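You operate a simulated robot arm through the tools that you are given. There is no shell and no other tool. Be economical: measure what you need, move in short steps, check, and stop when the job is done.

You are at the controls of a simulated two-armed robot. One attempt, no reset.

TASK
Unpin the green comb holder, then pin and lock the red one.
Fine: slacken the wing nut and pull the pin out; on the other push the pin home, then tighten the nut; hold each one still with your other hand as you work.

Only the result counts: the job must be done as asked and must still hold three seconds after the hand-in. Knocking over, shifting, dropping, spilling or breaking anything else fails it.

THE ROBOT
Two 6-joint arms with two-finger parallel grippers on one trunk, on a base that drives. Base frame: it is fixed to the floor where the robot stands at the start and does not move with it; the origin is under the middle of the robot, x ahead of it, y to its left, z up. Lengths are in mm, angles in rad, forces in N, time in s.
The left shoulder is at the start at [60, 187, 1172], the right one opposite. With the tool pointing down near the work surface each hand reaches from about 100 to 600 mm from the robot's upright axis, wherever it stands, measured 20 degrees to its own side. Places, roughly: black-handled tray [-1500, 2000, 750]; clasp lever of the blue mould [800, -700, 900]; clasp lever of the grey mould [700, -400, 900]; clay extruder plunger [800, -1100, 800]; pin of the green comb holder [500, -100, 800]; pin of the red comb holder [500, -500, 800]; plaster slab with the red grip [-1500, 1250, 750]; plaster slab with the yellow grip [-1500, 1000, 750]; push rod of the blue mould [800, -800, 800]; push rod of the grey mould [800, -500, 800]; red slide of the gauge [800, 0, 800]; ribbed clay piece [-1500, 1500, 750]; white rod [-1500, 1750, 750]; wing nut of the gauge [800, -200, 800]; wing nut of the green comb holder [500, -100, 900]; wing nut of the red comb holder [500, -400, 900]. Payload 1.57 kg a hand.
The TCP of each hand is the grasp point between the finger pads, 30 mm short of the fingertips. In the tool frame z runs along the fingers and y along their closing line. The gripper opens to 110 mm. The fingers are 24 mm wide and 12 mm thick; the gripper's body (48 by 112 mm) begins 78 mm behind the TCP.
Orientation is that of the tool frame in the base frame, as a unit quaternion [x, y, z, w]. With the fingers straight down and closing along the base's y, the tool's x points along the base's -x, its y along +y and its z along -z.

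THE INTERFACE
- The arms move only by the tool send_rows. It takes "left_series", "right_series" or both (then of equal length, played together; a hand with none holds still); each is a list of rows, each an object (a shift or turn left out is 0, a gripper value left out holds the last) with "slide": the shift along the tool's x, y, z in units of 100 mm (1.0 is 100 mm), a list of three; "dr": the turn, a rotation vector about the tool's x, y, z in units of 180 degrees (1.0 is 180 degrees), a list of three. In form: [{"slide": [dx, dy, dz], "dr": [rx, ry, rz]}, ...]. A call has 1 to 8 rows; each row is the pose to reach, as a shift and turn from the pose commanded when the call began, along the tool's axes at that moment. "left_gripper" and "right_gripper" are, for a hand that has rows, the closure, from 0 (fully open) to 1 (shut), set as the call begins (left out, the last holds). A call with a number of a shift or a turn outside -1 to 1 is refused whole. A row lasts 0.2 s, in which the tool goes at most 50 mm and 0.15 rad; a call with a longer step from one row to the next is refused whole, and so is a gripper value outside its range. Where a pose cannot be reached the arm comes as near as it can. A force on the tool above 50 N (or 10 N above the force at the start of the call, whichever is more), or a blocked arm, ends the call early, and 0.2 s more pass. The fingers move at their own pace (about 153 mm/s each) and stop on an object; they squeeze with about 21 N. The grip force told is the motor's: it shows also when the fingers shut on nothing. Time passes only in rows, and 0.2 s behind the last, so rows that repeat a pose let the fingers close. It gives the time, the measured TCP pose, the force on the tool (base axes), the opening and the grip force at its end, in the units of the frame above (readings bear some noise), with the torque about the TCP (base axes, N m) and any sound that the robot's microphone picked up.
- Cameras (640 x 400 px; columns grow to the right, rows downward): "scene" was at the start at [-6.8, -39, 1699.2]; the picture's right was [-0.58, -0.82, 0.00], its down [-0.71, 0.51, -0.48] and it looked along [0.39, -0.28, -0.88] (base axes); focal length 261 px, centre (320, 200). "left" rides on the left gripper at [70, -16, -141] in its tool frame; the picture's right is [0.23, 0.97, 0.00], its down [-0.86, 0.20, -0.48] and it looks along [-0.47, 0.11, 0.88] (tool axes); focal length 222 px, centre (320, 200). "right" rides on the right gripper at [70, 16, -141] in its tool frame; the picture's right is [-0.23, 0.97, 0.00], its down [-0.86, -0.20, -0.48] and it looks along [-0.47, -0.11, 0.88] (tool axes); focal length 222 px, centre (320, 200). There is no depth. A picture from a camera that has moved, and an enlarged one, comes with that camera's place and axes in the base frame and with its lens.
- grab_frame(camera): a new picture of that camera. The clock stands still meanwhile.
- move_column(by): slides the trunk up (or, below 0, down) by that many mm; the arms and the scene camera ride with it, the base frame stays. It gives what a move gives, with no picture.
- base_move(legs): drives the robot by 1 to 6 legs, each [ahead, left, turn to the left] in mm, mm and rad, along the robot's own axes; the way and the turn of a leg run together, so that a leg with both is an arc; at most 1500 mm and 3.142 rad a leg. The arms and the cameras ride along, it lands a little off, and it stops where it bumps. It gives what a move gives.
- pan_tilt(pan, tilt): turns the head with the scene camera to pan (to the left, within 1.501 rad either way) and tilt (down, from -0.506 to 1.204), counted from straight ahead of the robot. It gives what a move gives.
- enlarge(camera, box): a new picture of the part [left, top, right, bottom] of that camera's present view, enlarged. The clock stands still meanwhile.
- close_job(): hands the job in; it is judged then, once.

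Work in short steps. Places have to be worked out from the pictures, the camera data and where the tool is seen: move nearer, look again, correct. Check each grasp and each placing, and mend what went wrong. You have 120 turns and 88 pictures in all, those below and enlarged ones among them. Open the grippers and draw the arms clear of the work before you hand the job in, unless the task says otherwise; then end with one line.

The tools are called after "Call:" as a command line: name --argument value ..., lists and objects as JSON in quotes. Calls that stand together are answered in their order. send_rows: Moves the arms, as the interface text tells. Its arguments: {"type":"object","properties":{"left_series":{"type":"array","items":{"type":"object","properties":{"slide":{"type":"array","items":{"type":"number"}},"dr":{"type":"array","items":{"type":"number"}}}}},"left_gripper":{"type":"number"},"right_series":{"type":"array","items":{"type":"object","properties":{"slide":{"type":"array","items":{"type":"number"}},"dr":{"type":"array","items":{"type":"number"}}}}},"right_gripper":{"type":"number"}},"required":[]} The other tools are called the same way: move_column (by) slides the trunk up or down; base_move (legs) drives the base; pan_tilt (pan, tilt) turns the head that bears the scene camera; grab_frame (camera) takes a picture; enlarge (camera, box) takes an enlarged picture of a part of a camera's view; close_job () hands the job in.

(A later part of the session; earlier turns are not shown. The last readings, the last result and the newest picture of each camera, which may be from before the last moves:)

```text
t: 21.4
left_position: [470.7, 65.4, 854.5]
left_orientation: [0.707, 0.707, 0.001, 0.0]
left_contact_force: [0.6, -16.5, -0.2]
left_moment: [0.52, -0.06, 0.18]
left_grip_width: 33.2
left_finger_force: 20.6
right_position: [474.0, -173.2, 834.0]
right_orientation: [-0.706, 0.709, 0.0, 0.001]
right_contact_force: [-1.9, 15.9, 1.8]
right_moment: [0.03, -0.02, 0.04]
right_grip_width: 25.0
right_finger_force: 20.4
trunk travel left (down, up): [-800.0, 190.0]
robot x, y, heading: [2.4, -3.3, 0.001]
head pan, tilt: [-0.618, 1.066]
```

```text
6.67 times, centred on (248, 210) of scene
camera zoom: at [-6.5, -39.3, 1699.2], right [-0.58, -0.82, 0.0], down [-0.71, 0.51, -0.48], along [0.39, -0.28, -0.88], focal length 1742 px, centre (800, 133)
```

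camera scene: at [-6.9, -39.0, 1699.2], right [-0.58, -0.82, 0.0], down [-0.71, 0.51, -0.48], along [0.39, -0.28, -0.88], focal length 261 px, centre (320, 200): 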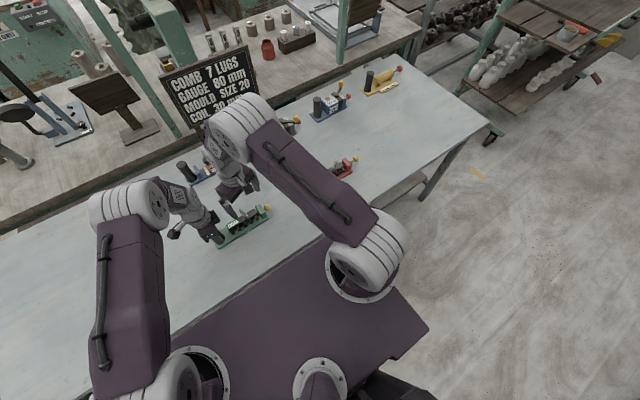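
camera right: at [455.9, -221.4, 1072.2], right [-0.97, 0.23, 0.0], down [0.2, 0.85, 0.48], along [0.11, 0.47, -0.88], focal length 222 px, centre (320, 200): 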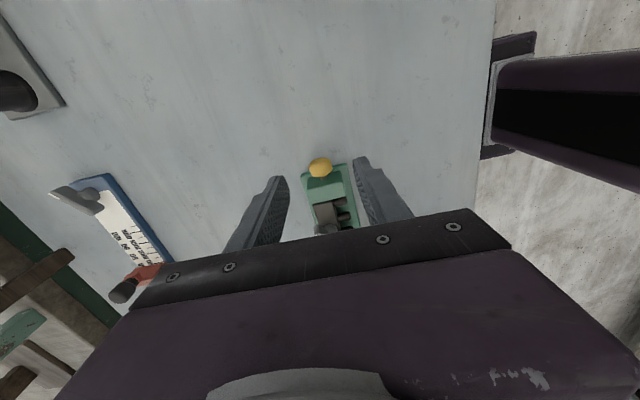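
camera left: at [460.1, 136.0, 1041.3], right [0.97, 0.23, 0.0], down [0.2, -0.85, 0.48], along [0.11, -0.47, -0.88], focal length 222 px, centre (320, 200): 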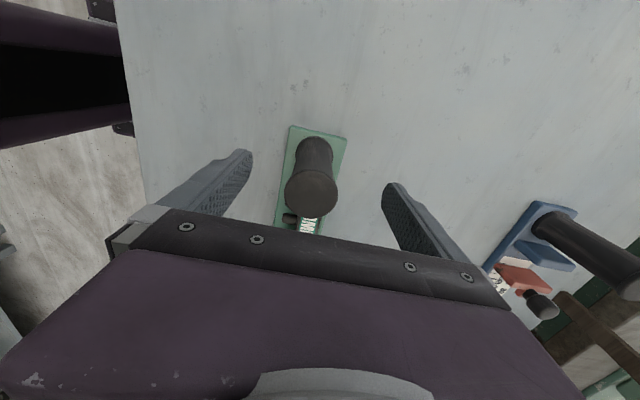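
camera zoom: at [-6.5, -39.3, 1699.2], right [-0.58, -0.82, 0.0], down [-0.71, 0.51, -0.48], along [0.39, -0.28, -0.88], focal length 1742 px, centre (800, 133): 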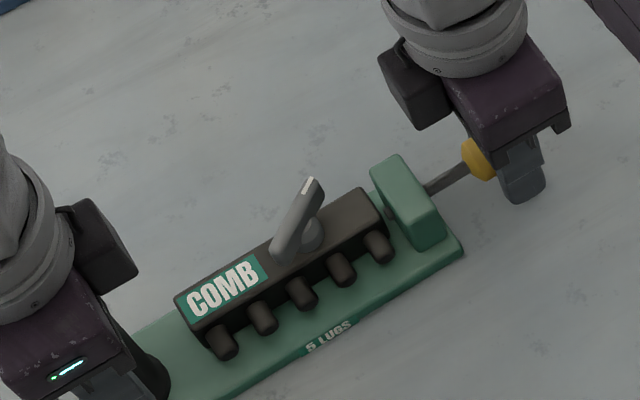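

Force rose to 16 N and the knob began slipping in the fingers: the pin is at its out stop and has left the comb body. I'll release, rise and check.

Call:
send_rows --right_series '[{"slide": [0, 0, 0]}, {"slide": [0, 0, 0]}, {"slide": [0, 0, -0.3]}, {"slide": [0, 0, -0.6]}, {"slide": [0, 0, -0.9]}]' --right_gripper 0.4

Call:
enlarge --camera "scene" --box '[200, 130, 376, 240]'

Call:
enlarge --camera "right" --box '[240, 100, 432, 220]'

```text
t: 22.6
left_position: [469.6, 66.2, 853.8]
left_orientation: [0.707, 0.707, 0.0, 0.0]
left_contact_force: [-1.2, 1.7, 0.5]
left_moment: [0.6, -0.12, 0.07]
left_grip_width: 33.2
left_finger_force: 20.8
right_position: [473.1, -171.8, 923.7]
right_orientation: [-0.706, 0.708, -0.001, 0.0]
right_contact_force: [0.7, 0.1, -0.6]
right_moment: [0.0, 0.0, -0.01]
right_grip_width: 65.9
right_finger_force: 0.0
trunk travel left (down, up): [-800.0, 190.0]
robot x, y, heading: [3.2, -1.5, -0.002]
head pan, tilt: [-0.618, 1.066]
```

```text
3.64 times, centred on (288, 185) of scene
camera zoom: at [-7.2, -38.7, 1699.1], right [-0.58, -0.82, 0.0], down [-0.71, 0.51, -0.48], along [0.39, -0.28, -0.88], focal length 950 px, centre (436, 254)
```

zoom: 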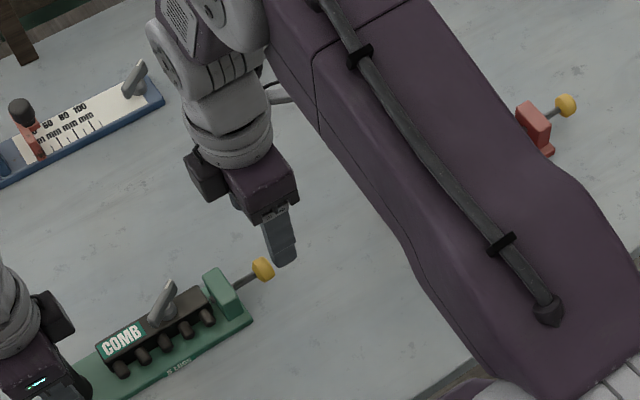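

```text
3.33 times, centred on (336, 160) of right
camera zoom: at [456.9, -242.0, 1064.7], right [-0.97, 0.23, 0.0], down [0.2, 0.85, 0.48], along [0.11, 0.47, -0.88], focal length 740 px, centre (267, 333)
```

zoom: 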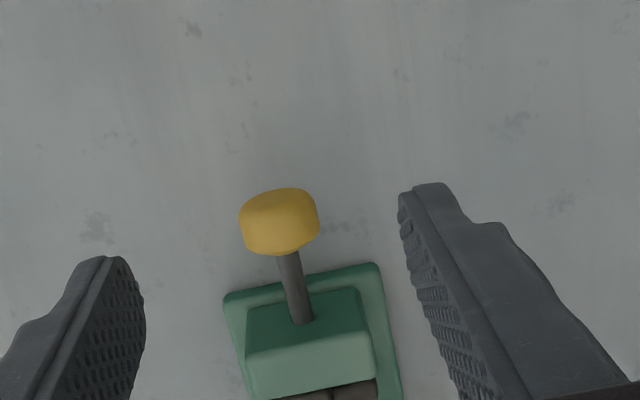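

The pin is out by about 25 mm. I'll check that the gap between end block and comb body is free of the pin tip.

Call:
enlarge --camera "scene" --box '[240, 195, 280, 220]'

Call:
enlarge --camera "right" --box '[290, 180, 370, 230]'

```text
16.00 times, centred on (260, 208) of scene
camera zoom: at [-7.2, -38.7, 1699.1], right [-0.58, -0.82, 0.0], down [-0.71, 0.51, -0.48], along [0.39, -0.28, -0.88], focal length 4180 px, centre (1280, 80)
```

zoom: 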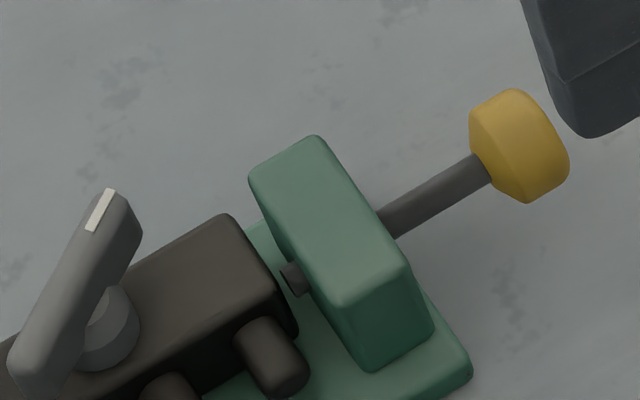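

```text
8.00 times, centred on (330, 205) of right
camera zoom: at [456.9, -242.0, 1064.7], right [-0.97, 0.23, 0.0], down [0.2, 0.85, 0.48], along [0.11, 0.47, -0.88], focal length 1777 px, centre (240, 160)
```

zoom: 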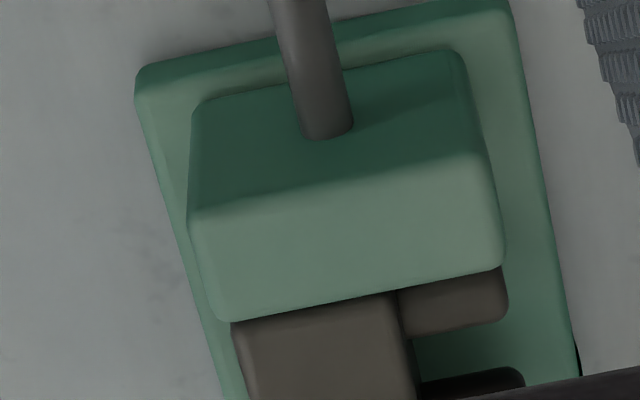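

The green pin tip is clear of the comb body at its stop, so the green part is done. I'll release the left hand and raise both arms before driving right along the table to the red holder (knob ≈ (460,-549), post ≈ (467,-325)).

Call:
send_rows --left_series '[{"slide": [0, 0, 0]}, {"slide": [0, 0, 0]}, {"slide": [0, 0, -0.35]}, {"slide": [0, 0, -0.7]}, {"slide": [0, 0, -1.0]}]' --right_series '[{"slide": [0, 0, 0]}, {"slide": [0, 0, 0]}, {"slide": [0, 0, -0.3]}, {"slide": [0, 0, -0.6]}, {"slide": [0, 0, -0.8]}]' --left_gripper 0

Call:
send_rows --left_series '[{"slide": [0, 0, -0.3]}, {"slide": [0, 0, -0.6]}]'

Call:
base_move --legs '[[0, -391, 0]]'

Call:
grab_frame --camera "scene"

Call:
grab_frame --camera "left"

```text
t: 23.8
left_position: [469.8, 65.7, 952.9]
left_orientation: [0.708, 0.707, -0.001, 0.0]
left_contact_force: [0.2, -0.3, 1.0]
left_moment: [0.02, 0.01, -0.01]
left_grip_width: 110.0
left_finger_force: 0.0
right_position: [473.5, -174.8, 1002.4]
right_orientation: [-0.705, 0.709, 0.001, -0.001]
right_contact_force: [0.2, 0.0, 0.2]
right_moment: [0.05, -0.06, 0.05]
right_grip_width: 66.1
right_finger_force: 0.0
trunk travel left (down, up): [-800.0, 190.0]
robot x, y, heading: [0.2, -3.8, 0.004]
head pan, tilt: [-0.618, 1.066]
```

```text
t: 24.4
left_position: [469.2, 64.6, 1013.4]
left_orientation: [0.708, 0.707, 0.0, 0.0]
left_contact_force: [-0.9, 0.3, -0.3]
left_moment: [-0.01, -0.02, -0.01]
left_grip_width: 109.9
left_finger_force: 0.2
right_position: [473.5, -174.1, 1002.0]
right_orientation: [-0.706, 0.708, 0.001, 0.001]
right_contact_force: [-0.7, -1.1, 0.1]
right_moment: [-0.05, 0.02, -0.02]
right_grip_width: 65.7
right_finger_force: 0.1
trunk travel left (down, up): [-800.0, 190.0]
robot x, y, heading: [-0.7, 3.2, -0.001]
head pan, tilt: [-0.618, 1.066]
```

```text
t: 26.8
left_position: [470.5, -322.8, 1013.1]
left_orientation: [0.708, 0.706, -0.001, 0.0]
left_contact_force: [0.6, -0.1, -0.1]
left_moment: [-0.02, -0.01, -0.01]
left_grip_width: 109.9
left_finger_force: 0.1
right_position: [472.2, -561.8, 1002.3]
right_orientation: [-0.706, 0.709, -0.001, -0.001]
right_contact_force: [0.2, -0.1, -0.3]
right_moment: [-0.02, 0.01, 0.02]
right_grip_width: 65.9
right_finger_force: 0.1
trunk travel left (down, up): [-800.0, 190.0]
robot x, y, heading: [2.4, -390.2, 0.0]
head pan, tilt: [-0.618, 1.066]
```

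```text
49 pictures are left
camera scene: at [-7.1, -425.1, 1699.2], right [-0.58, -0.82, 0.0], down [-0.71, 0.51, -0.48], along [0.39, -0.28, -0.88], focal length 261 px, centre (320, 200)
```

scene: 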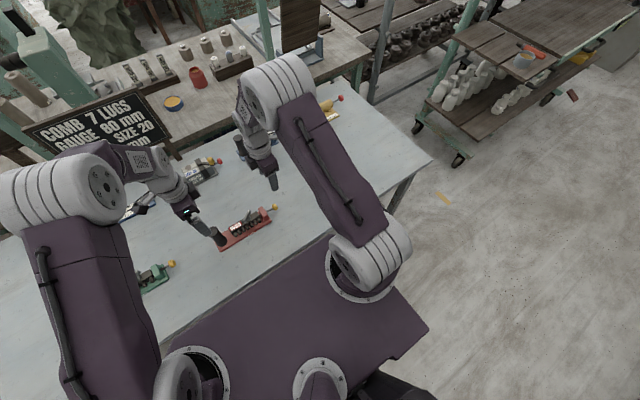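

```text
48 pictures are left
camera left: at [454.3, -252.4, 1154.4], right [0.97, 0.23, 0.0], down [0.2, -0.85, 0.48], along [0.11, -0.47, -0.88], focal length 222 px, centre (320, 200)
```

left: 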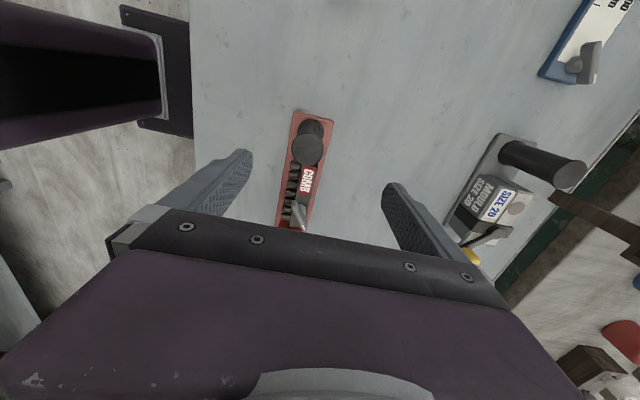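

The base landed well. The red post appears near (457, -328). I'll lower the left hand to z≈913 over it and take a close look.

Call:
send_rows --left_series '[{"slide": [-0.03, -0.1, 0.25]}, {"slide": [-0.03, -0.11, 0.5]}, {"slide": [-0.03, -0.11, 0.75]}, {"slide": [-0.03, -0.11, 1.0]}]'

Call:
grab_frame --camera "left"

Call:
grab_frame --camera "right"

```text
t: 27.8
left_position: [459.0, -325.4, 916.6]
left_orientation: [0.708, 0.706, 0.001, 0.0]
left_contact_force: [0.2, -0.3, 0.2]
left_moment: [0.03, -0.01, 0.03]
left_grip_width: 110.1
left_finger_force: 0.0
right_position: [473.7, -562.5, 1002.1]
right_orientation: [-0.706, 0.709, 0.0, 0.0]
right_contact_force: [0.7, 0.2, 0.2]
right_moment: [-0.01, 0.01, -0.02]
right_grip_width: 65.9
right_finger_force: 0.0
trunk travel left (down, up): [-800.0, 190.0]
robot x, y, heading: [-0.8, -388.4, -0.002]
head pan, tilt: [-0.618, 1.066]
```

```text
47 pictures are left
camera left: at [443.3, -256.0, 1056.6], right [0.97, 0.23, 0.0], down [0.2, -0.86, 0.48], along [0.11, -0.47, -0.88], focal length 222 px, centre (320, 200)
```

left: 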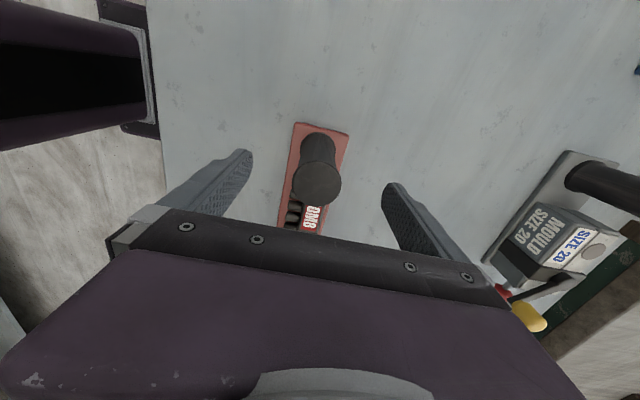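

```text
46 pictures are left
camera right: at [457.7, -631.6, 1143.1], right [-0.97, 0.23, 0.0], down [0.2, 0.85, 0.48], along [0.11, 0.47, -0.88], focal length 222 px, centre (320, 200)
```

right: 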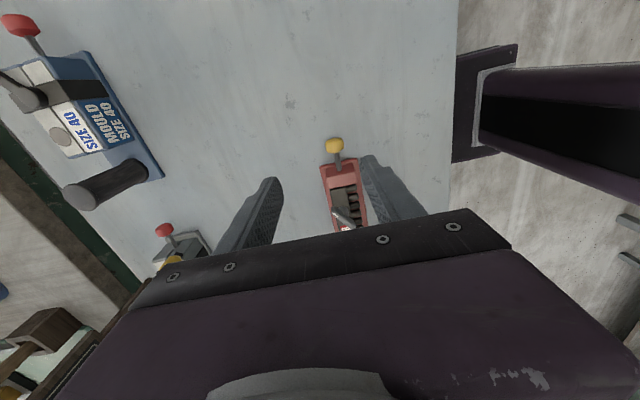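

The post is at about (457.5, -328) and the red knob at about (457, -545). I'll lower the left hand to grasp height and check centring.

Call:
send_rows --left_series '[{"slide": [-0.01, -0.015, 0.2]}, {"slide": [-0.01, -0.015, 0.4]}, {"slide": [-0.01, -0.015, 0.62]}]'

Call:
enlarge --camera "left" --box '[220, 120, 420, 245]'

```text
t: 28.6
left_position: [457.1, -329.3, 851.8]
left_orientation: [0.708, 0.706, 0.0, 0.0]
left_contact_force: [0.5, 0.0, -0.2]
left_moment: [0.04, -0.02, 0.0]
left_grip_width: 110.1
left_finger_force: 0.1
right_position: [473.9, -562.7, 1003.0]
right_orientation: [-0.706, 0.708, 0.0, 0.001]
right_contact_force: [0.3, -0.7, 0.9]
right_moment: [-0.01, -0.04, -0.04]
right_grip_width: 65.9
right_finger_force: 0.0
trunk travel left (down, up): [-800.0, 190.0]
robot x, y, heading: [0.4, -385.8, -0.003]
head pan, tilt: [-0.618, 1.066]
```

```text
3.20 times, centred on (320, 182) of left
camera zoom: at [440.9, -258.2, 992.2], right [0.97, 0.23, 0.0], down [0.2, -0.86, 0.48], along [0.11, -0.47, -0.88], focal length 711 px, centre (320, 256)
```

zoom: 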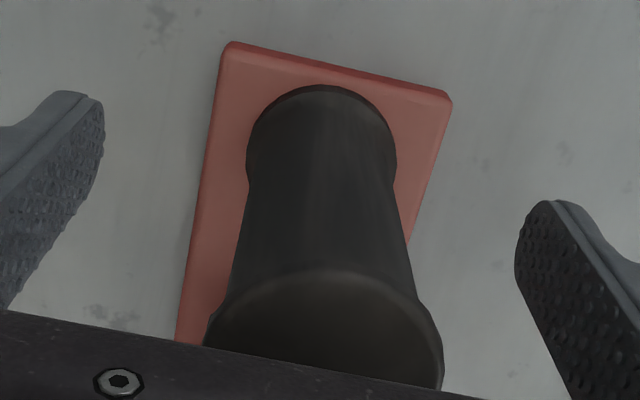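

The view nearly matches the good green grasp; I'll shift +4 mm in y and close on the red post.

Call:
send_rows --left_series '[{"slide": [0.04, 0.006, 0]}]'

Call:
send_rows --left_series '[{"slide": [0, 0, 0]}, {"slide": [0, 0, 0]}, {"slide": [0, 0, 0]}]' --left_gripper 1

Call:
send_rows --right_series '[{"slide": [-0.02, 0.06, 0.25]}, {"slide": [-0.04, 0.12, 0.5]}, {"slide": [-0.04, 0.17, 0.75]}, {"slide": [-0.04, 0.17, 1.0]}]'

Call:
grab_frame --camera "right"

Call:
enlarge --camera "scene" --box '[190, 180, 302, 250]'

```text
t: 29.0
left_position: [457.9, -324.4, 851.9]
left_orientation: [0.708, 0.706, 0.0, 0.0]
left_contact_force: [0.8, 0.2, 0.2]
left_moment: [0.01, -0.02, 0.0]
left_grip_width: 110.0
left_finger_force: 0.1
right_position: [474.1, -562.7, 1003.1]
right_orientation: [-0.706, 0.708, -0.001, 0.0]
right_contact_force: [0.4, 0.5, 0.0]
right_moment: [-0.02, -0.04, -0.04]
right_grip_width: 66.1
right_finger_force: 0.0
trunk travel left (down, up): [-800.0, 190.0]
robot x, y, heading: [0.1, -388.7, -0.002]
head pan, tilt: [-0.618, 1.066]
```

```text
t: 29.8
left_position: [457.2, -324.8, 851.7]
left_orientation: [0.708, 0.707, 0.0, 0.0]
left_contact_force: [0.1, 0.1, -0.6]
left_moment: [0.34, -0.08, -0.06]
left_grip_width: 33.0
left_finger_force: 21.1
right_position: [472.7, -563.4, 1002.3]
right_orientation: [-0.706, 0.708, 0.0, 0.001]
right_contact_force: [0.0, -0.1, 0.5]
right_moment: [-0.03, 0.02, 0.0]
right_grip_width: 66.3
right_finger_force: 0.0
trunk travel left (down, up): [-800.0, 190.0]
robot x, y, heading: [-3.0, -388.3, 0.003]
head pan, tilt: [-0.618, 1.066]
```

```text
t: 30.8
left_position: [459.4, -324.3, 850.2]
left_orientation: [0.708, 0.706, -0.001, 0.0]
left_contact_force: [-0.1, -0.2, 0.0]
left_moment: [0.44, -0.03, 0.03]
left_grip_width: 33.2
left_finger_force: 21.4
right_position: [456.8, -558.0, 901.9]
right_orientation: [-0.706, 0.709, 0.0, 0.0]
right_contact_force: [-0.6, 0.3, 0.4]
right_moment: [-0.01, 0.0, -0.02]
right_grip_width: 65.9
right_finger_force: 0.0
trunk travel left (down, up): [-800.0, 190.0]
robot x, y, heading: [1.9, -387.0, -0.004]
head pan, tilt: [-0.618, 1.066]
```

```text
44 pictures are left
camera right: at [440.8, -628.5, 1042.7], right [-0.97, 0.23, 0.0], down [0.2, 0.85, 0.48], along [0.11, 0.47, -0.88], focal length 222 px, centre (320, 200)
```

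right: 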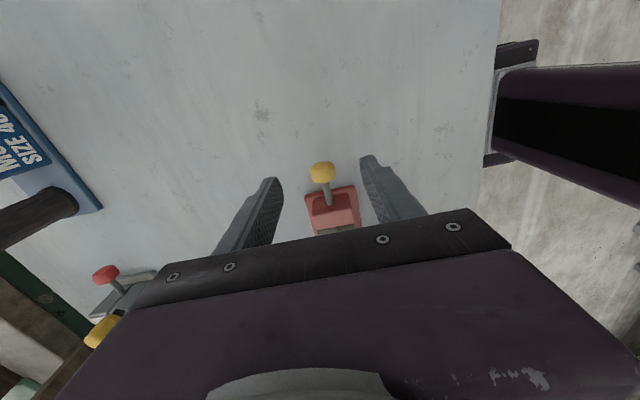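

```text
5.71 times, centred on (246, 215) of scene
camera zoom: at [-6.6, -426.7, 1699.2], right [-0.58, -0.81, 0.0], down [-0.71, 0.51, -0.48], along [0.39, -0.28, -0.88], focal length 1493 px, centre (743, 114)
```

zoom: 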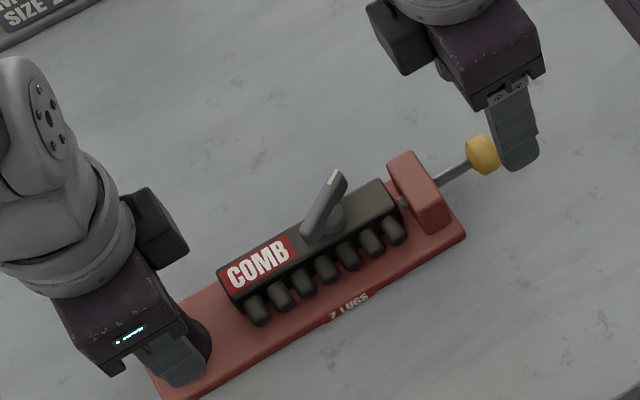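

The red nut's wing has the same attitude as the slackened green one, so it's loose. The knob is at about (458, -545, 828). I'll descend around it and grip.

Call:
send_rows --right_series '[{"slide": [-0.07, -0.01, 0.2]}, {"slide": [-0.07, -0.01, 0.4]}, {"slide": [-0.07, -0.01, 0.55]}, {"slide": [-0.07, -0.01, 0.7]}]'

Call:
enlarge --camera "right" --box '[240, 120, 400, 220]'

```text
t: 31.8
left_position: [458.2, -325.6, 852.0]
left_orientation: [0.708, 0.706, 0.0, 0.0]
left_contact_force: [-0.7, 0.7, -0.3]
left_moment: [0.19, -0.05, -0.06]
left_grip_width: 32.9
left_finger_force: 20.7
right_position: [456.8, -553.1, 832.1]
right_orientation: [-0.705, 0.709, 0.0, 0.0]
right_contact_force: [-0.1, 0.1, 0.3]
right_moment: [0.01, -0.01, 0.03]
right_grip_width: 65.9
right_finger_force: 0.1
trunk travel left (down, up): [-800.0, 190.0]
robot x, y, heading: [0.5, -389.0, -0.003]
head pan, tilt: [-0.618, 1.066]
```

```text
4.00 times, centred on (320, 170) of right
camera zoom: at [440.5, -621.6, 972.7], right [-0.97, 0.23, 0.0], down [0.2, 0.85, 0.48], along [0.11, 0.47, -0.88], focal length 888 px, centre (320, 320)
```

zoom: 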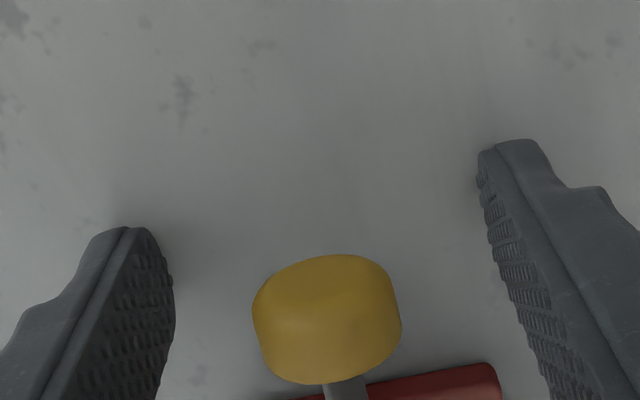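

The knob sits between the fingers just as in the green grasp. I'll close on it and begin pushing +y 15 mm.

Call:
send_rows --right_series '[{"slide": [0, 0, 0]}, {"slide": [0, 0, 0]}, {"slide": [0, 0, 0]}]' --right_gripper 1

Call:
send_rows --right_series '[{"slide": [-0.04, 0, 0]}, {"slide": [-0.08, 0, 0]}, {"slide": [-0.12, 0, 0]}, {"slide": [-0.15, 0, 0]}]'

Call:
enlarge --camera "scene" --box '[206, 180, 302, 240]'

```text
t: 32.6
left_position: [458.8, -324.4, 850.8]
left_orientation: [0.708, 0.706, 0.0, 0.0]
left_contact_force: [-1.9, -0.2, 2.7]
left_moment: [-0.62, 0.07, -0.22]
left_grip_width: 33.1
left_finger_force: 20.7
right_position: [455.8, -551.7, 832.2]
right_orientation: [-0.706, 0.708, -0.001, 0.0]
right_contact_force: [1.1, 0.2, -1.8]
right_moment: [-0.35, -0.01, -0.1]
right_grip_width: 24.9
right_finger_force: 21.0
trunk travel left (down, up): [-800.0, 190.0]
robot x, y, heading: [0.1, -390.3, -0.003]
head pan, tilt: [-0.618, 1.066]
```

```text
t: 33.6
left_position: [458.3, -324.9, 851.3]
left_orientation: [0.709, 0.706, 0.0, 0.0]
left_contact_force: [-0.1, 2.1, 3.9]
left_moment: [-0.77, 0.01, -0.03]
left_grip_width: 32.7
left_finger_force: 20.5
right_position: [457.4, -535.1, 831.7]
right_orientation: [-0.706, 0.708, 0.0, 0.0]
right_contact_force: [-0.2, -3.6, -3.4]
right_moment: [-0.56, 0.03, -0.04]
right_grip_width: 24.7
right_finger_force: 21.1
trunk travel left (down, up): [-800.0, 190.0]
robot x, y, heading: [-0.7, -389.0, -0.003]
head pan, tilt: [-0.618, 1.066]
```

```text
6.67 times, centred on (254, 210) of scene
camera zoom: at [-6.4, -426.4, 1699.2], right [-0.58, -0.81, 0.0], down [-0.71, 0.51, -0.48], along [0.39, -0.28, -0.88], focal length 1742 px, centre (760, 133)
```

zoom: 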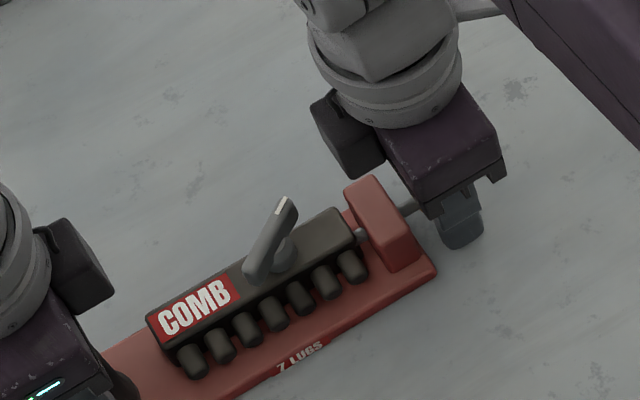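

The pin is entering with low force. I'll push further in small rows until resistance shows.

Call:
send_rows --right_series '[{"slide": [-0.03, 0, 0.004]}, {"slide": [-0.06, 0, 0.004]}, {"slide": [-0.09, 0, 0.004]}, {"slide": [-0.12, 0, 0.004]}]'

Call:
enlarge --camera "scene" --box '[206, 180, 302, 240]'

Call:
enlarge --camera "right" --box '[240, 120, 400, 220]'

```text
t: 34.6
left_position: [458.5, -325.0, 850.7]
left_orientation: [0.708, 0.706, -0.001, 0.0]
left_contact_force: [1.2, 15.2, 1.9]
left_moment: [0.09, -0.23, 0.05]
left_grip_width: 33.2
left_finger_force: 20.9
right_position: [457.8, -523.6, 831.8]
right_orientation: [-0.705, 0.709, 0.0, -0.001]
right_contact_force: [-2.2, -15.7, -0.2]
right_moment: [0.05, 0.0, 0.11]
right_grip_width: 25.0
right_finger_force: 20.7
trunk travel left (down, up): [-800.0, 190.0]
robot x, y, heading: [-3.2, -390.7, -0.002]
head pan, tilt: [-0.618, 1.066]
```

```text
6.67 times, centred on (254, 210) of scene
camera zoom: at [-7.2, -426.7, 1699.2], right [-0.58, -0.81, 0.0], down [-0.71, 0.51, -0.48], along [0.39, -0.28, -0.88], focal length 1742 px, centre (760, 133)
```

zoom: 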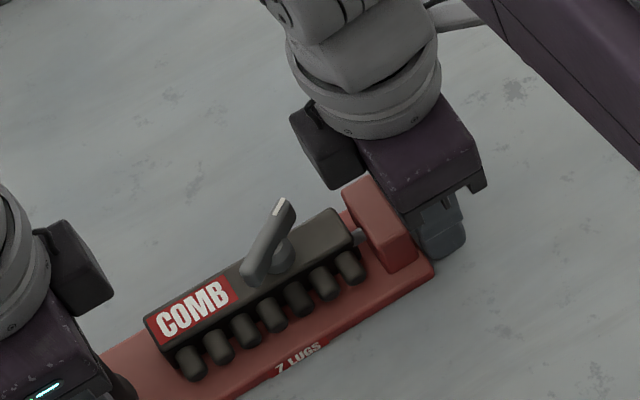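

```text
4.00 times, centred on (320, 170) of right
camera zoom: at [441.7, -594.4, 972.9], right [-0.97, 0.23, 0.0], down [0.2, 0.85, 0.48], along [0.11, 0.47, -0.88], focal length 888 px, centre (320, 320)
```

zoom: 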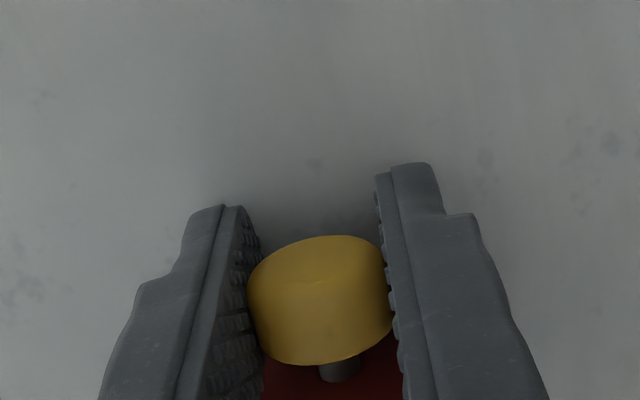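

The force stopped at 16 N with the knob just off the block, matching the green pin's original home position. I'll release and rise to look.

Call:
send_rows --right_series '[{"slide": [0, 0, 0]}, {"slide": [0, 0, 0]}, {"slide": [0, 0, -0.3]}, {"slide": [0, 0, -0.6]}, {"slide": [0, 0, -0.9]}]' --right_gripper 0.5

Call:
enlarge --camera "scene" --box '[226, 185, 290, 225]'

Call:
enlarge --camera "right" --box '[270, 120, 398, 200]'

```text
t: 35.8
left_position: [457.7, -324.2, 850.7]
left_orientation: [0.708, 0.706, 0.0, -0.001]
left_contact_force: [-1.1, 0.5, 0.4]
left_moment: [0.0, -0.02, -0.14]
left_grip_width: 33.0
left_finger_force: 20.6
right_position: [457.8, -524.7, 920.9]
right_orientation: [-0.706, 0.708, 0.0, 0.0]
right_contact_force: [0.3, -0.1, 0.0]
right_moment: [-0.01, 0.01, 0.02]
right_grip_width: 55.0
right_finger_force: 0.0
trunk travel left (down, up): [-800.0, 190.0]
robot x, y, heading: [-1.0, -388.2, 0.001]
head pan, tilt: [-0.618, 1.066]
```

```text
10.00 times, centred on (258, 205) of scene
camera zoom: at [-7.2, -426.4, 1699.1], right [-0.58, -0.81, 0.0], down [-0.71, 0.51, -0.48], along [0.39, -0.28, -0.88], focal length 2612 px, centre (940, 150)
```

zoom: 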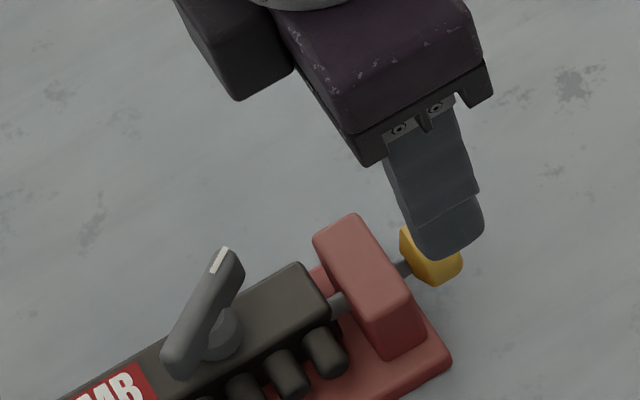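

```text
5.00 times, centred on (334, 160) of right
camera zoom: at [442.1, -595.0, 1062.3], right [-0.97, 0.23, 0.0], down [0.2, 0.85, 0.48], along [0.11, 0.47, -0.88], focal length 1111 px, centre (250, 400)
```

zoom: 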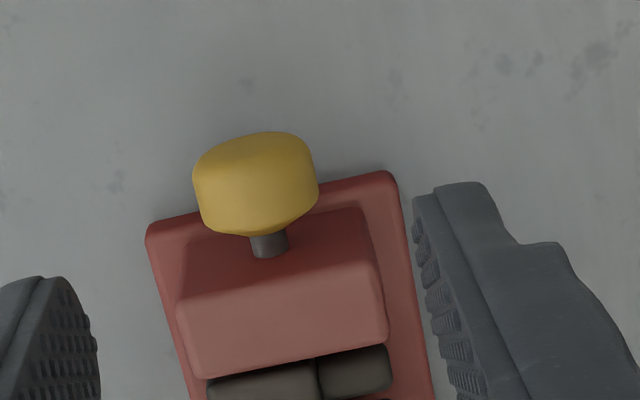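

The gap matches the green's home look, but the fingers may have touched the block. To be sure, I'll push the knob from behind with closed fingers: back off, close, descend.

Call:
send_rows --right_series '[{"slide": [0.2, 0, 0]}, {"slide": [0.4, 0, 0]}, {"slide": [0.4, 0, 0.3]}, {"slide": [0.4, 0, 0.6]}, {"slide": [0.4, 0, 0.88]}]' --right_gripper 1

Call:
send_rows --right_series '[{"slide": [-0.05, 0, 0]}, {"slide": [-0.1, 0, 0]}, {"slide": [-0.13, 0, 0]}]'

```text
t: 37.0
left_position: [458.5, -324.6, 851.3]
left_orientation: [0.708, 0.706, 0.0, 0.001]
left_contact_force: [-0.7, 0.5, -0.8]
left_moment: [0.05, -0.01, 0.0]
left_grip_width: 33.1
left_finger_force: 21.5
right_position: [457.9, -564.1, 833.6]
right_orientation: [-0.706, 0.708, 0.0, 0.0]
right_contact_force: [0.1, -0.3, 0.8]
right_moment: [0.02, 0.03, 0.01]
right_grip_width: 0.0
right_finger_force: 20.9
trunk travel left (down, up): [-800.0, 190.0]
robot x, y, heading: [-1.0, -384.8, -0.002]
head pan, tilt: [-0.618, 1.066]
```

```text
t: 37.8
left_position: [457.9, -323.6, 851.5]
left_orientation: [0.707, 0.707, 0.001, 0.0]
left_contact_force: [0.7, -0.1, -0.2]
left_moment: [0.01, -0.04, 0.05]
left_grip_width: 32.7
left_finger_force: 20.1
right_position: [458.0, -550.4, 833.0]
right_orientation: [-0.707, 0.708, 0.0, 0.001]
right_contact_force: [0.1, 0.0, 0.0]
right_moment: [0.01, 0.02, -0.02]
right_grip_width: 0.1
right_finger_force: 21.4
trunk travel left (down, up): [-800.0, 190.0]
robot x, y, heading: [2.3, -386.1, -0.003]
head pan, tilt: [-0.618, 1.066]
```

No contact yet at y = -550; I'll advance in 2 mm rows.

Call:
send_rows --right_series '[{"slide": [-0.02, 0, 0]}, {"slide": [-0.04, 0, 0]}, {"slide": [-0.06, 0, 0]}, {"slide": [-0.075, 0, 0]}]'

```text
t: 38.8
left_position: [458.2, -322.2, 850.9]
left_orientation: [0.707, 0.707, -0.001, -0.001]
left_contact_force: [-1.1, 13.2, 2.7]
left_moment: [-0.6, -0.12, -0.13]
left_grip_width: 33.1
left_finger_force: 20.7
right_position: [457.5, -543.7, 833.0]
right_orientation: [-0.706, 0.708, 0.001, 0.0]
right_contact_force: [1.5, -14.3, -3.8]
right_moment: [0.1, -0.01, -0.01]
right_grip_width: 0.0
right_finger_force: 21.3
trunk travel left (down, up): [-800.0, 190.0]
robot x, y, heading: [-2.1, -384.5, -0.003]
head pan, tilt: [-0.618, 1.066]
```

Contact at 14 N. One more push of 2 mm will show whether it's at a hard stop.

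Call:
send_rows --right_series '[{"slide": [-0.01, 0, 0]}, {"slide": [-0.02, 0, 0]}]'

Call:
enlarge --camera "scene" --box '[226, 185, 290, 225]'

```text
t: 39.4
left_position: [457.3, -325.2, 850.7]
left_orientation: [0.707, 0.707, -0.001, -0.001]
left_contact_force: [-0.1, 18.2, 1.3]
left_moment: [-0.23, -0.04, -0.16]
left_grip_width: 33.4
left_finger_force: 21.1
right_position: [457.7, -541.3, 832.5]
right_orientation: [-0.706, 0.708, 0.0, 0.0]
right_contact_force: [1.0, -17.8, -3.4]
right_moment: [0.11, 0.08, 0.0]
right_grip_width: 0.1
right_finger_force: 20.9
trunk travel left (down, up): [-800.0, 190.0]
robot x, y, heading: [-2.4, -390.2, -0.003]
head pan, tilt: [-0.618, 1.066]
```

```text
10.00 times, centred on (258, 205) of scene
camera zoom: at [-6.5, -426.6, 1699.2], right [-0.58, -0.81, 0.0], down [-0.71, 0.51, -0.48], along [0.39, -0.28, -0.88], focal length 2612 px, centre (940, 150)
```

zoom: 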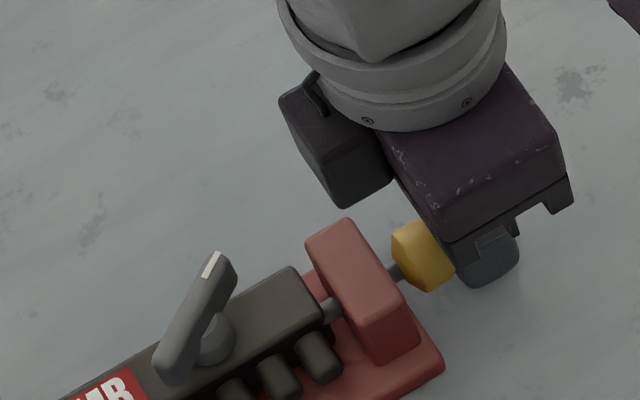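

Force keeps rising without the knob getting any closer to the block: the pin is home. I'll back off, rise, and move the right hand toward the red nut (expected near (469, -443)), turning to about 124°.

Call:
send_rows --right_series '[{"slide": [0.1, 0, 0]}, {"slide": [0.2, 0, 0]}, {"slide": [0.2, 0, -0.4]}, {"slide": [0.2, 0, -0.8]}, {"slide": [0.0, -0.05, -1.0]}, {"slide": [-0.3, -0.1, -1.0]}]' --right_gripper 1

Call:
send_rows --right_series '[{"slide": [-0.15, 0, 0], "dr": [0, 0, -0.045]}, {"slide": [-0.3, 0, 0], "dr": [0, 0, -0.09]}, {"slide": [-0.45, 0, 0], "dr": [0, 0, -0.135]}, {"slide": [-0.55, 0, 0], "dr": [0, 0, -0.18]}]' --right_gripper 0.6

Call:
enlarge --camera "right" --box '[200, 80, 440, 230]'

Call:
enlarge --camera "scene" --box '[206, 180, 302, 240]'

```text
t: 40.8
left_position: [458.3, -324.2, 852.0]
left_orientation: [0.707, 0.707, -0.001, 0.001]
left_contact_force: [-0.3, 0.8, -1.5]
left_moment: [0.35, -0.03, 0.0]
left_grip_width: 33.3
left_finger_force: 20.7
right_position: [466.9, -509.4, 932.3]
right_orientation: [-0.705, 0.709, 0.0, -0.001]
right_contact_force: [0.1, 0.4, -0.4]
right_moment: [-0.04, 0.03, -0.02]
right_grip_width: 0.1
right_finger_force: 21.4
trunk travel left (down, up): [-800.0, 190.0]
robot x, y, heading: [-0.8, -386.7, -0.005]
head pan, tilt: [-0.618, 1.066]
```

```text
t: 41.8
left_position: [458.7, -323.9, 850.9]
left_orientation: [0.707, 0.707, 0.0, 0.0]
left_contact_force: [0.4, -0.3, 0.0]
left_moment: [0.36, 0.04, -0.01]
left_grip_width: 33.0
left_finger_force: 20.7
right_position: [468.4, -454.6, 932.4]
right_orientation: [0.876, -0.483, 0.0, 0.0]
right_contact_force: [0.6, 0.0, 0.6]
right_moment: [0.01, -0.02, -0.01]
right_grip_width: 44.3
right_finger_force: 0.0
trunk travel left (down, up): [-800.0, 190.0]
robot x, y, heading: [2.5, -383.4, -0.003]
head pan, tilt: [-0.618, 1.066]
```

```text
2.67 times, centred on (320, 155) of right
camera zoom: at [492.2, -522.9, 1073.8], right [-0.94, -0.33, 0.0], down [-0.29, 0.83, 0.48], along [-0.16, 0.45, -0.88], focal length 592 px, centre (320, 320)
```

zoom: 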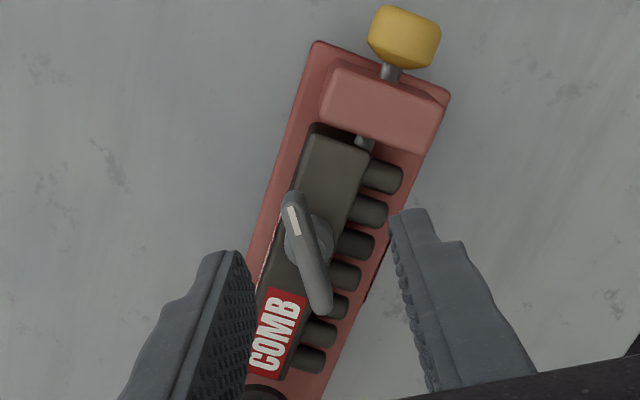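

```text
6.67 times, centred on (254, 210) of scene
camera zoom: at [-6.2, -425.9, 1699.2], right [-0.58, -0.81, 0.0], down [-0.71, 0.51, -0.48], along [0.39, -0.28, -0.88], focal length 1742 px, centre (760, 133)
```

zoom: 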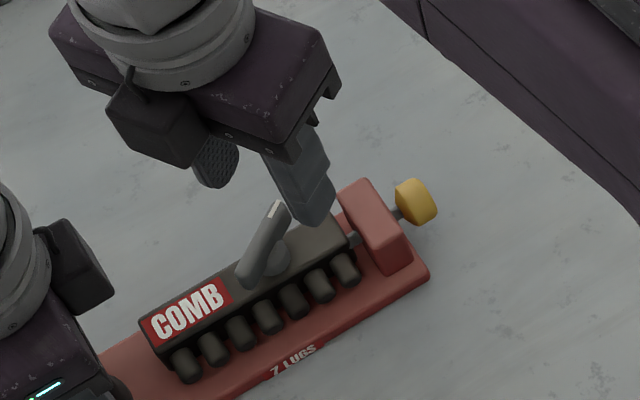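

The red wing's centre is at about (467, -438), its line at 123°, matching the tool's 122°. I'll move over it and descend to z≈895.

Call:
send_rows --right_series '[{"slide": [-0.07, -0.04, 0]}, {"slide": [-0.137, -0.074, 0.2]}, {"slide": [-0.137, -0.074, 0.37]}]'

Call:
enlarge --camera "right" --box '[230, 105, 406, 215]'

```text
t: 42.6
left_position: [458.4, -323.9, 851.2]
left_orientation: [0.709, 0.706, 0.0, 0.0]
left_contact_force: [-0.2, -0.3, 0.1]
left_moment: [0.41, -0.02, -0.01]
left_grip_width: 33.1
left_finger_force: 20.6
right_position: [468.1, -442.5, 896.6]
right_orientation: [0.875, -0.483, 0.001, -0.001]
right_contact_force: [0.3, 0.0, 0.4]
right_moment: [0.02, 0.02, 0.02]
right_grip_width: 44.2
right_finger_force: 0.2
trunk travel left (down, up): [-800.0, 190.0]
robot x, y, heading: [-1.2, -390.6, -0.002]
head pan, tilt: [-0.618, 1.066]
```

```text
3.64 times, centred on (318, 160) of right
camera zoom: at [492.1, -509.8, 1037.3], right [-0.95, -0.33, 0.0], down [-0.29, 0.83, 0.48], along [-0.16, 0.45, -0.88], focal length 808 px, centre (327, 346)
```

zoom: 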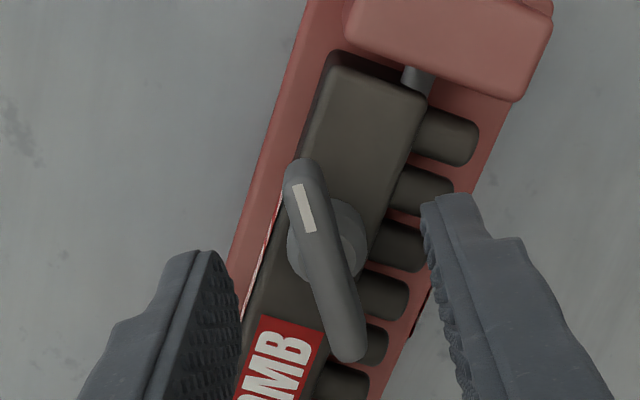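

The wing lies between the fingers, centred about 4 mm further in +y. I'll adjust and descend to z≈872.

Call:
send_rows --right_series '[{"slide": [-0.03, -0.015, 0.1]}, {"slide": [-0.03, -0.015, 0.18]}, {"slide": [-0.03, -0.015, 0.25]}]'

Call:
enlarge --camera "right" --box '[240, 120, 400, 220]'

```text
t: 43.4
left_position: [459.2, -324.7, 850.6]
left_orientation: [0.707, 0.707, 0.0, 0.0]
left_contact_force: [-0.3, -0.2, 0.8]
left_moment: [0.36, 0.02, -0.01]
left_grip_width: 33.1
left_finger_force: 21.2
right_position: [466.6, -437.8, 869.7]
right_orientation: [0.875, -0.484, -0.001, 0.0]
right_contact_force: [-0.1, -0.1, -0.2]
right_moment: [0.02, -0.01, 0.02]
right_grip_width: 44.2
right_finger_force: 0.1
trunk travel left (down, up): [-800.0, 190.0]
robot x, y, heading: [1.2, -387.4, -0.003]
head pan, tilt: [-0.618, 1.066]
```

```text
4.00 times, centred on (320, 170) of right
camera zoom: at [491.2, -505.4, 1011.7], right [-0.95, -0.33, 0.0], down [-0.29, 0.83, 0.48], along [-0.16, 0.45, -0.88], focal length 888 px, centre (320, 320)
```

zoom: 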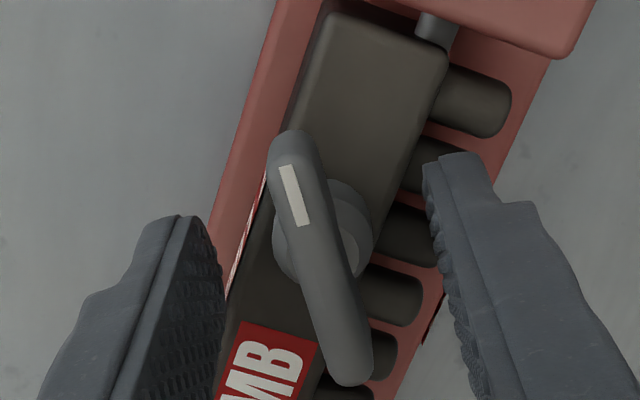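

It's the same relative view as the good green pre-grasp. I'll close on the wing.

Call:
send_rows --right_series '[{"slide": [0, 0, 0]}, {"slide": [0, 0, 0]}, {"slide": [0, 0, 0]}]' --right_gripper 1

```text
t: 44.2
left_position: [458.5, -323.8, 851.1]
left_orientation: [0.707, 0.707, 0.001, 0.0]
left_contact_force: [2.3, 4.1, 0.3]
left_moment: [0.0, 0.01, 0.21]
left_grip_width: 33.2
left_finger_force: 20.8
right_position: [467.7, -437.4, 869.8]
right_orientation: [0.876, -0.483, 0.0, 0.001]
right_contact_force: [-1.0, -2.7, -0.1]
right_moment: [0.06, 0.01, -0.01]
right_grip_width: 8.6
right_finger_force: 21.4
trunk travel left (down, up): [-800.0, 190.0]
robot x, y, heading: [-2.3, -390.5, -0.003]
head pan, tilt: [-0.618, 1.066]
```

The wing is gripped at 8.6 mm with small loads. I'll turn CW (tool +z) by 63° to tighten.

Call:
send_rows --right_series '[{"slide": [0, 0, 0], "dr": [0, 0, 0.044]}, {"slide": [0, 0, 0], "dr": [0, 0, 0.088]}, {"slide": [0, 0, 0], "dr": [0, 0, 0.132]}, {"slide": [0, 0, 0], "dr": [0, 0, 0.176]}, {"slide": [0, 0, 0], "dr": [0, 0, 0.22]}, {"slide": [0, 0, 0], "dr": [0, 0, 0.264]}, {"slide": [0, 0, 0], "dr": [0, 0, 0.308]}, {"slide": [0, 0, 0], "dr": [0, 0, 0.352]}]'

Call:
enlarge --camera "right" --box '[240, 120, 400, 220]'

```text
t: 46.0
left_position: [457.7, -324.1, 851.2]
left_orientation: [0.707, 0.707, 0.0, 0.0]
left_contact_force: [0.1, 6.4, 6.8]
left_moment: [-0.52, -0.22, -0.02]
left_grip_width: 33.3
left_finger_force: 20.9
right_position: [465.6, -437.0, 872.9]
right_orientation: [-0.49, 0.872, 0.0, 0.0]
right_contact_force: [0.2, -5.2, -7.7]
right_moment: [-0.47, 0.11, -0.01]
right_grip_width: 8.5
right_finger_force: 21.1
trunk travel left (down, up): [-800.0, 190.0]
robot x, y, heading: [1.5, -389.2, -0.0]
head pan, tilt: [-0.618, 1.066]
```

```text
4.00 times, centred on (320, 170) of right
camera zoom: at [417.3, -488.8, 1013.0], right [-0.71, 0.7, 0.0], down [0.62, 0.63, 0.48], along [0.33, 0.34, -0.88], focal length 888 px, centre (320, 320)
```

zoom: 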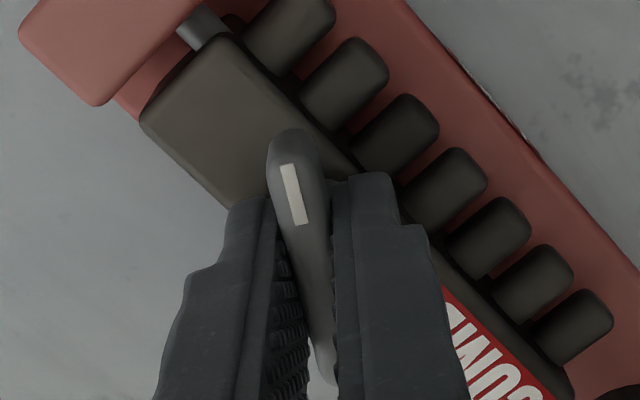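

It turns freely with the hand; now at about 59°. I'll continue 45° more toward the locked attitude, easing 0.7 mm down.

Call:
send_rows --right_series '[{"slide": [0, 0, 0.007], "dr": [0, 0, 0.042]}, {"slide": [0, 0, 0.007], "dr": [0, 0, 0.084]}, {"slide": [0, 0, 0.007], "dr": [0, 0, 0.126]}, {"slide": [0, 0, 0.007], "dr": [0, 0, 0.168]}, {"slide": [0, 0, 0.007], "dr": [0, 0, 0.21]}, {"slide": [0, 0, 0.007], "dr": [0, 0, 0.25]}]'

Call:
enlarge --camera "right" --box '[240, 120, 400, 220]'

```text
t: 47.4
left_position: [456.9, -323.2, 851.1]
left_orientation: [0.707, 0.707, -0.002, -0.002]
left_contact_force: [-1.9, 17.4, 0.2]
left_moment: [-0.16, 0.39, -0.15]
left_grip_width: 33.3
left_finger_force: 20.8
right_position: [466.2, -438.1, 871.3]
right_orientation: [-0.119, 0.993, 0.0, 0.0]
right_contact_force: [2.5, -18.2, -0.8]
right_moment: [-0.06, -0.49, 0.06]
right_grip_width: 8.6
right_finger_force: 21.1
trunk travel left (down, up): [-800.0, 190.0]
robot x, y, heading: [-1.5, -386.6, -0.002]
head pan, tilt: [-0.618, 1.066]
```

```text
4.00 times, centred on (320, 170) of right
camera zoom: at [395.0, -438.4, 1012.2], right [-0.01, 1.0, 0.0], down [0.88, 0.01, 0.48], along [0.48, 0.0, -0.88], focal length 888 px, centre (320, 320)
```

zoom: 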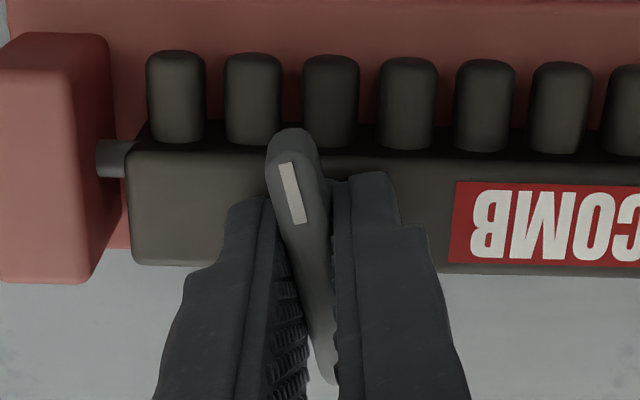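

It's now at the attitude the locked green nut had. I'll ease the side load (-y 2 mm) and keep turning CW until torque/slip shows the tight stop.

Call:
send_rows --right_series '[{"slide": [0, -0.02, 0], "dr": [0, 0, 0.03]}, {"slide": [0, -0.02, 0], "dr": [0, 0, 0.06]}, {"slide": [0, -0.02, 0], "dr": [0, 0, 0.09]}]'

Call:
enlarge --camera "right" --box '[240, 120, 400, 220]'

```text
t: 48.2
left_position: [458.6, -325.2, 852.3]
left_orientation: [0.708, 0.706, 0.0, 0.002]
left_contact_force: [3.8, -10.1, 0.9]
left_moment: [0.33, -0.07, -0.31]
left_grip_width: 33.3
left_finger_force: 21.2
right_position: [467.8, -439.5, 870.2]
right_orientation: [0.02, 1.0, 0.001, 0.0]
right_contact_force: [-3.0, 10.3, 2.3]
right_moment: [0.1, 0.23, 0.7]
right_grip_width: 15.3
right_finger_force: 20.8
trunk travel left (down, up): [-800.0, 190.0]
robot x, y, heading: [-3.3, -383.3, -0.003]
head pan, tilt: [-0.618, 1.066]
```

```text
4.00 times, centred on (320, 170) of right
camera zoom: at [398.9, -419.7, 1011.8], right [0.27, 0.96, 0.0], down [0.85, -0.24, 0.48], along [0.46, -0.13, -0.88], focal length 888 px, centre (320, 320)
```

zoom: 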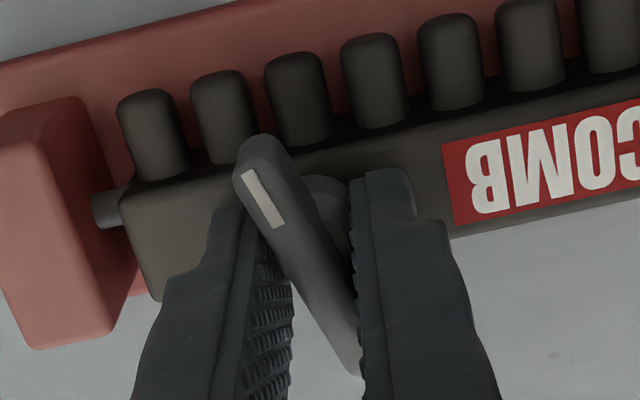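

The fingers spread to 15 mm at 0.7 N m torque: the nut is at its tight stop. I'll release the wing, rise, and inspect.

Call:
send_rows --right_series '[{"slide": [0, 0, 0]}, {"slide": [0, 0, 0]}, {"slide": [0, 0, -0.3]}, {"slide": [0, 0, -0.6]}, {"slide": [0, 0, -0.9]}]' --right_gripper 0.5

Call:
enlarge --camera "right" --box '[200, 80, 440, 230]'

Call:
enlarge --camera "scene" --box '[206, 180, 302, 240]'

```text
t: 49.4
left_position: [458.0, -324.4, 851.1]
left_orientation: [0.707, 0.707, 0.001, 0.0]
left_contact_force: [-0.3, 0.5, 0.8]
left_moment: [-0.37, -0.07, -0.03]
left_grip_width: 32.9
left_finger_force: 21.1
right_position: [467.2, -439.8, 961.4]
right_orientation: [0.022, 1.0, 0.0, 0.0]
right_contact_force: [0.5, 0.2, -0.4]
right_moment: [0.01, -0.01, 0.03]
right_grip_width: 55.0
right_finger_force: 0.1
trunk travel left (down, up): [-800.0, 190.0]
robot x, y, heading: [1.1, -390.4, -0.002]
head pan, tilt: [-0.618, 1.066]
```

```text
2.67 times, centred on (320, 155) of right
camera zoom: at [397.8, -420.8, 1103.0], right [0.27, 0.96, 0.0], down [0.85, -0.23, 0.48], along [0.46, -0.13, -0.88], focal length 592 px, centre (320, 320)
```

zoom: 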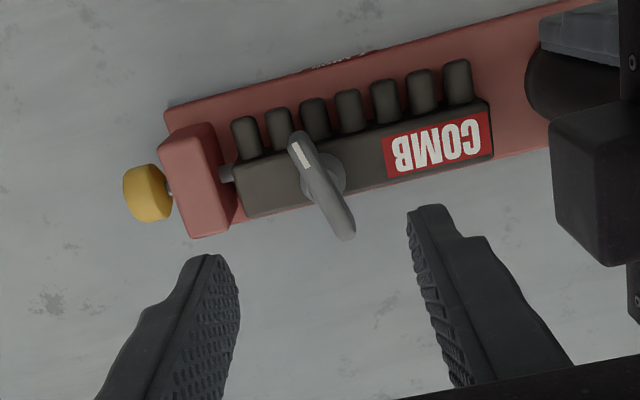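

```text
6.67 times, centred on (254, 210) of scene
camera zoom: at [-7.4, -426.4, 1699.1], right [-0.58, -0.81, 0.0], down [-0.71, 0.51, -0.48], along [0.39, -0.28, -0.88], focal length 1742 px, centre (760, 133)
```

zoom: 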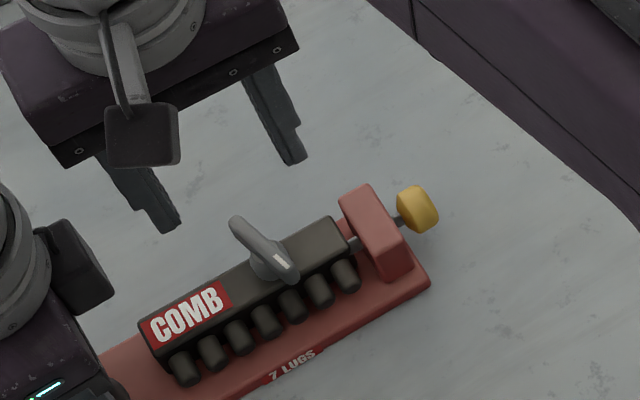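

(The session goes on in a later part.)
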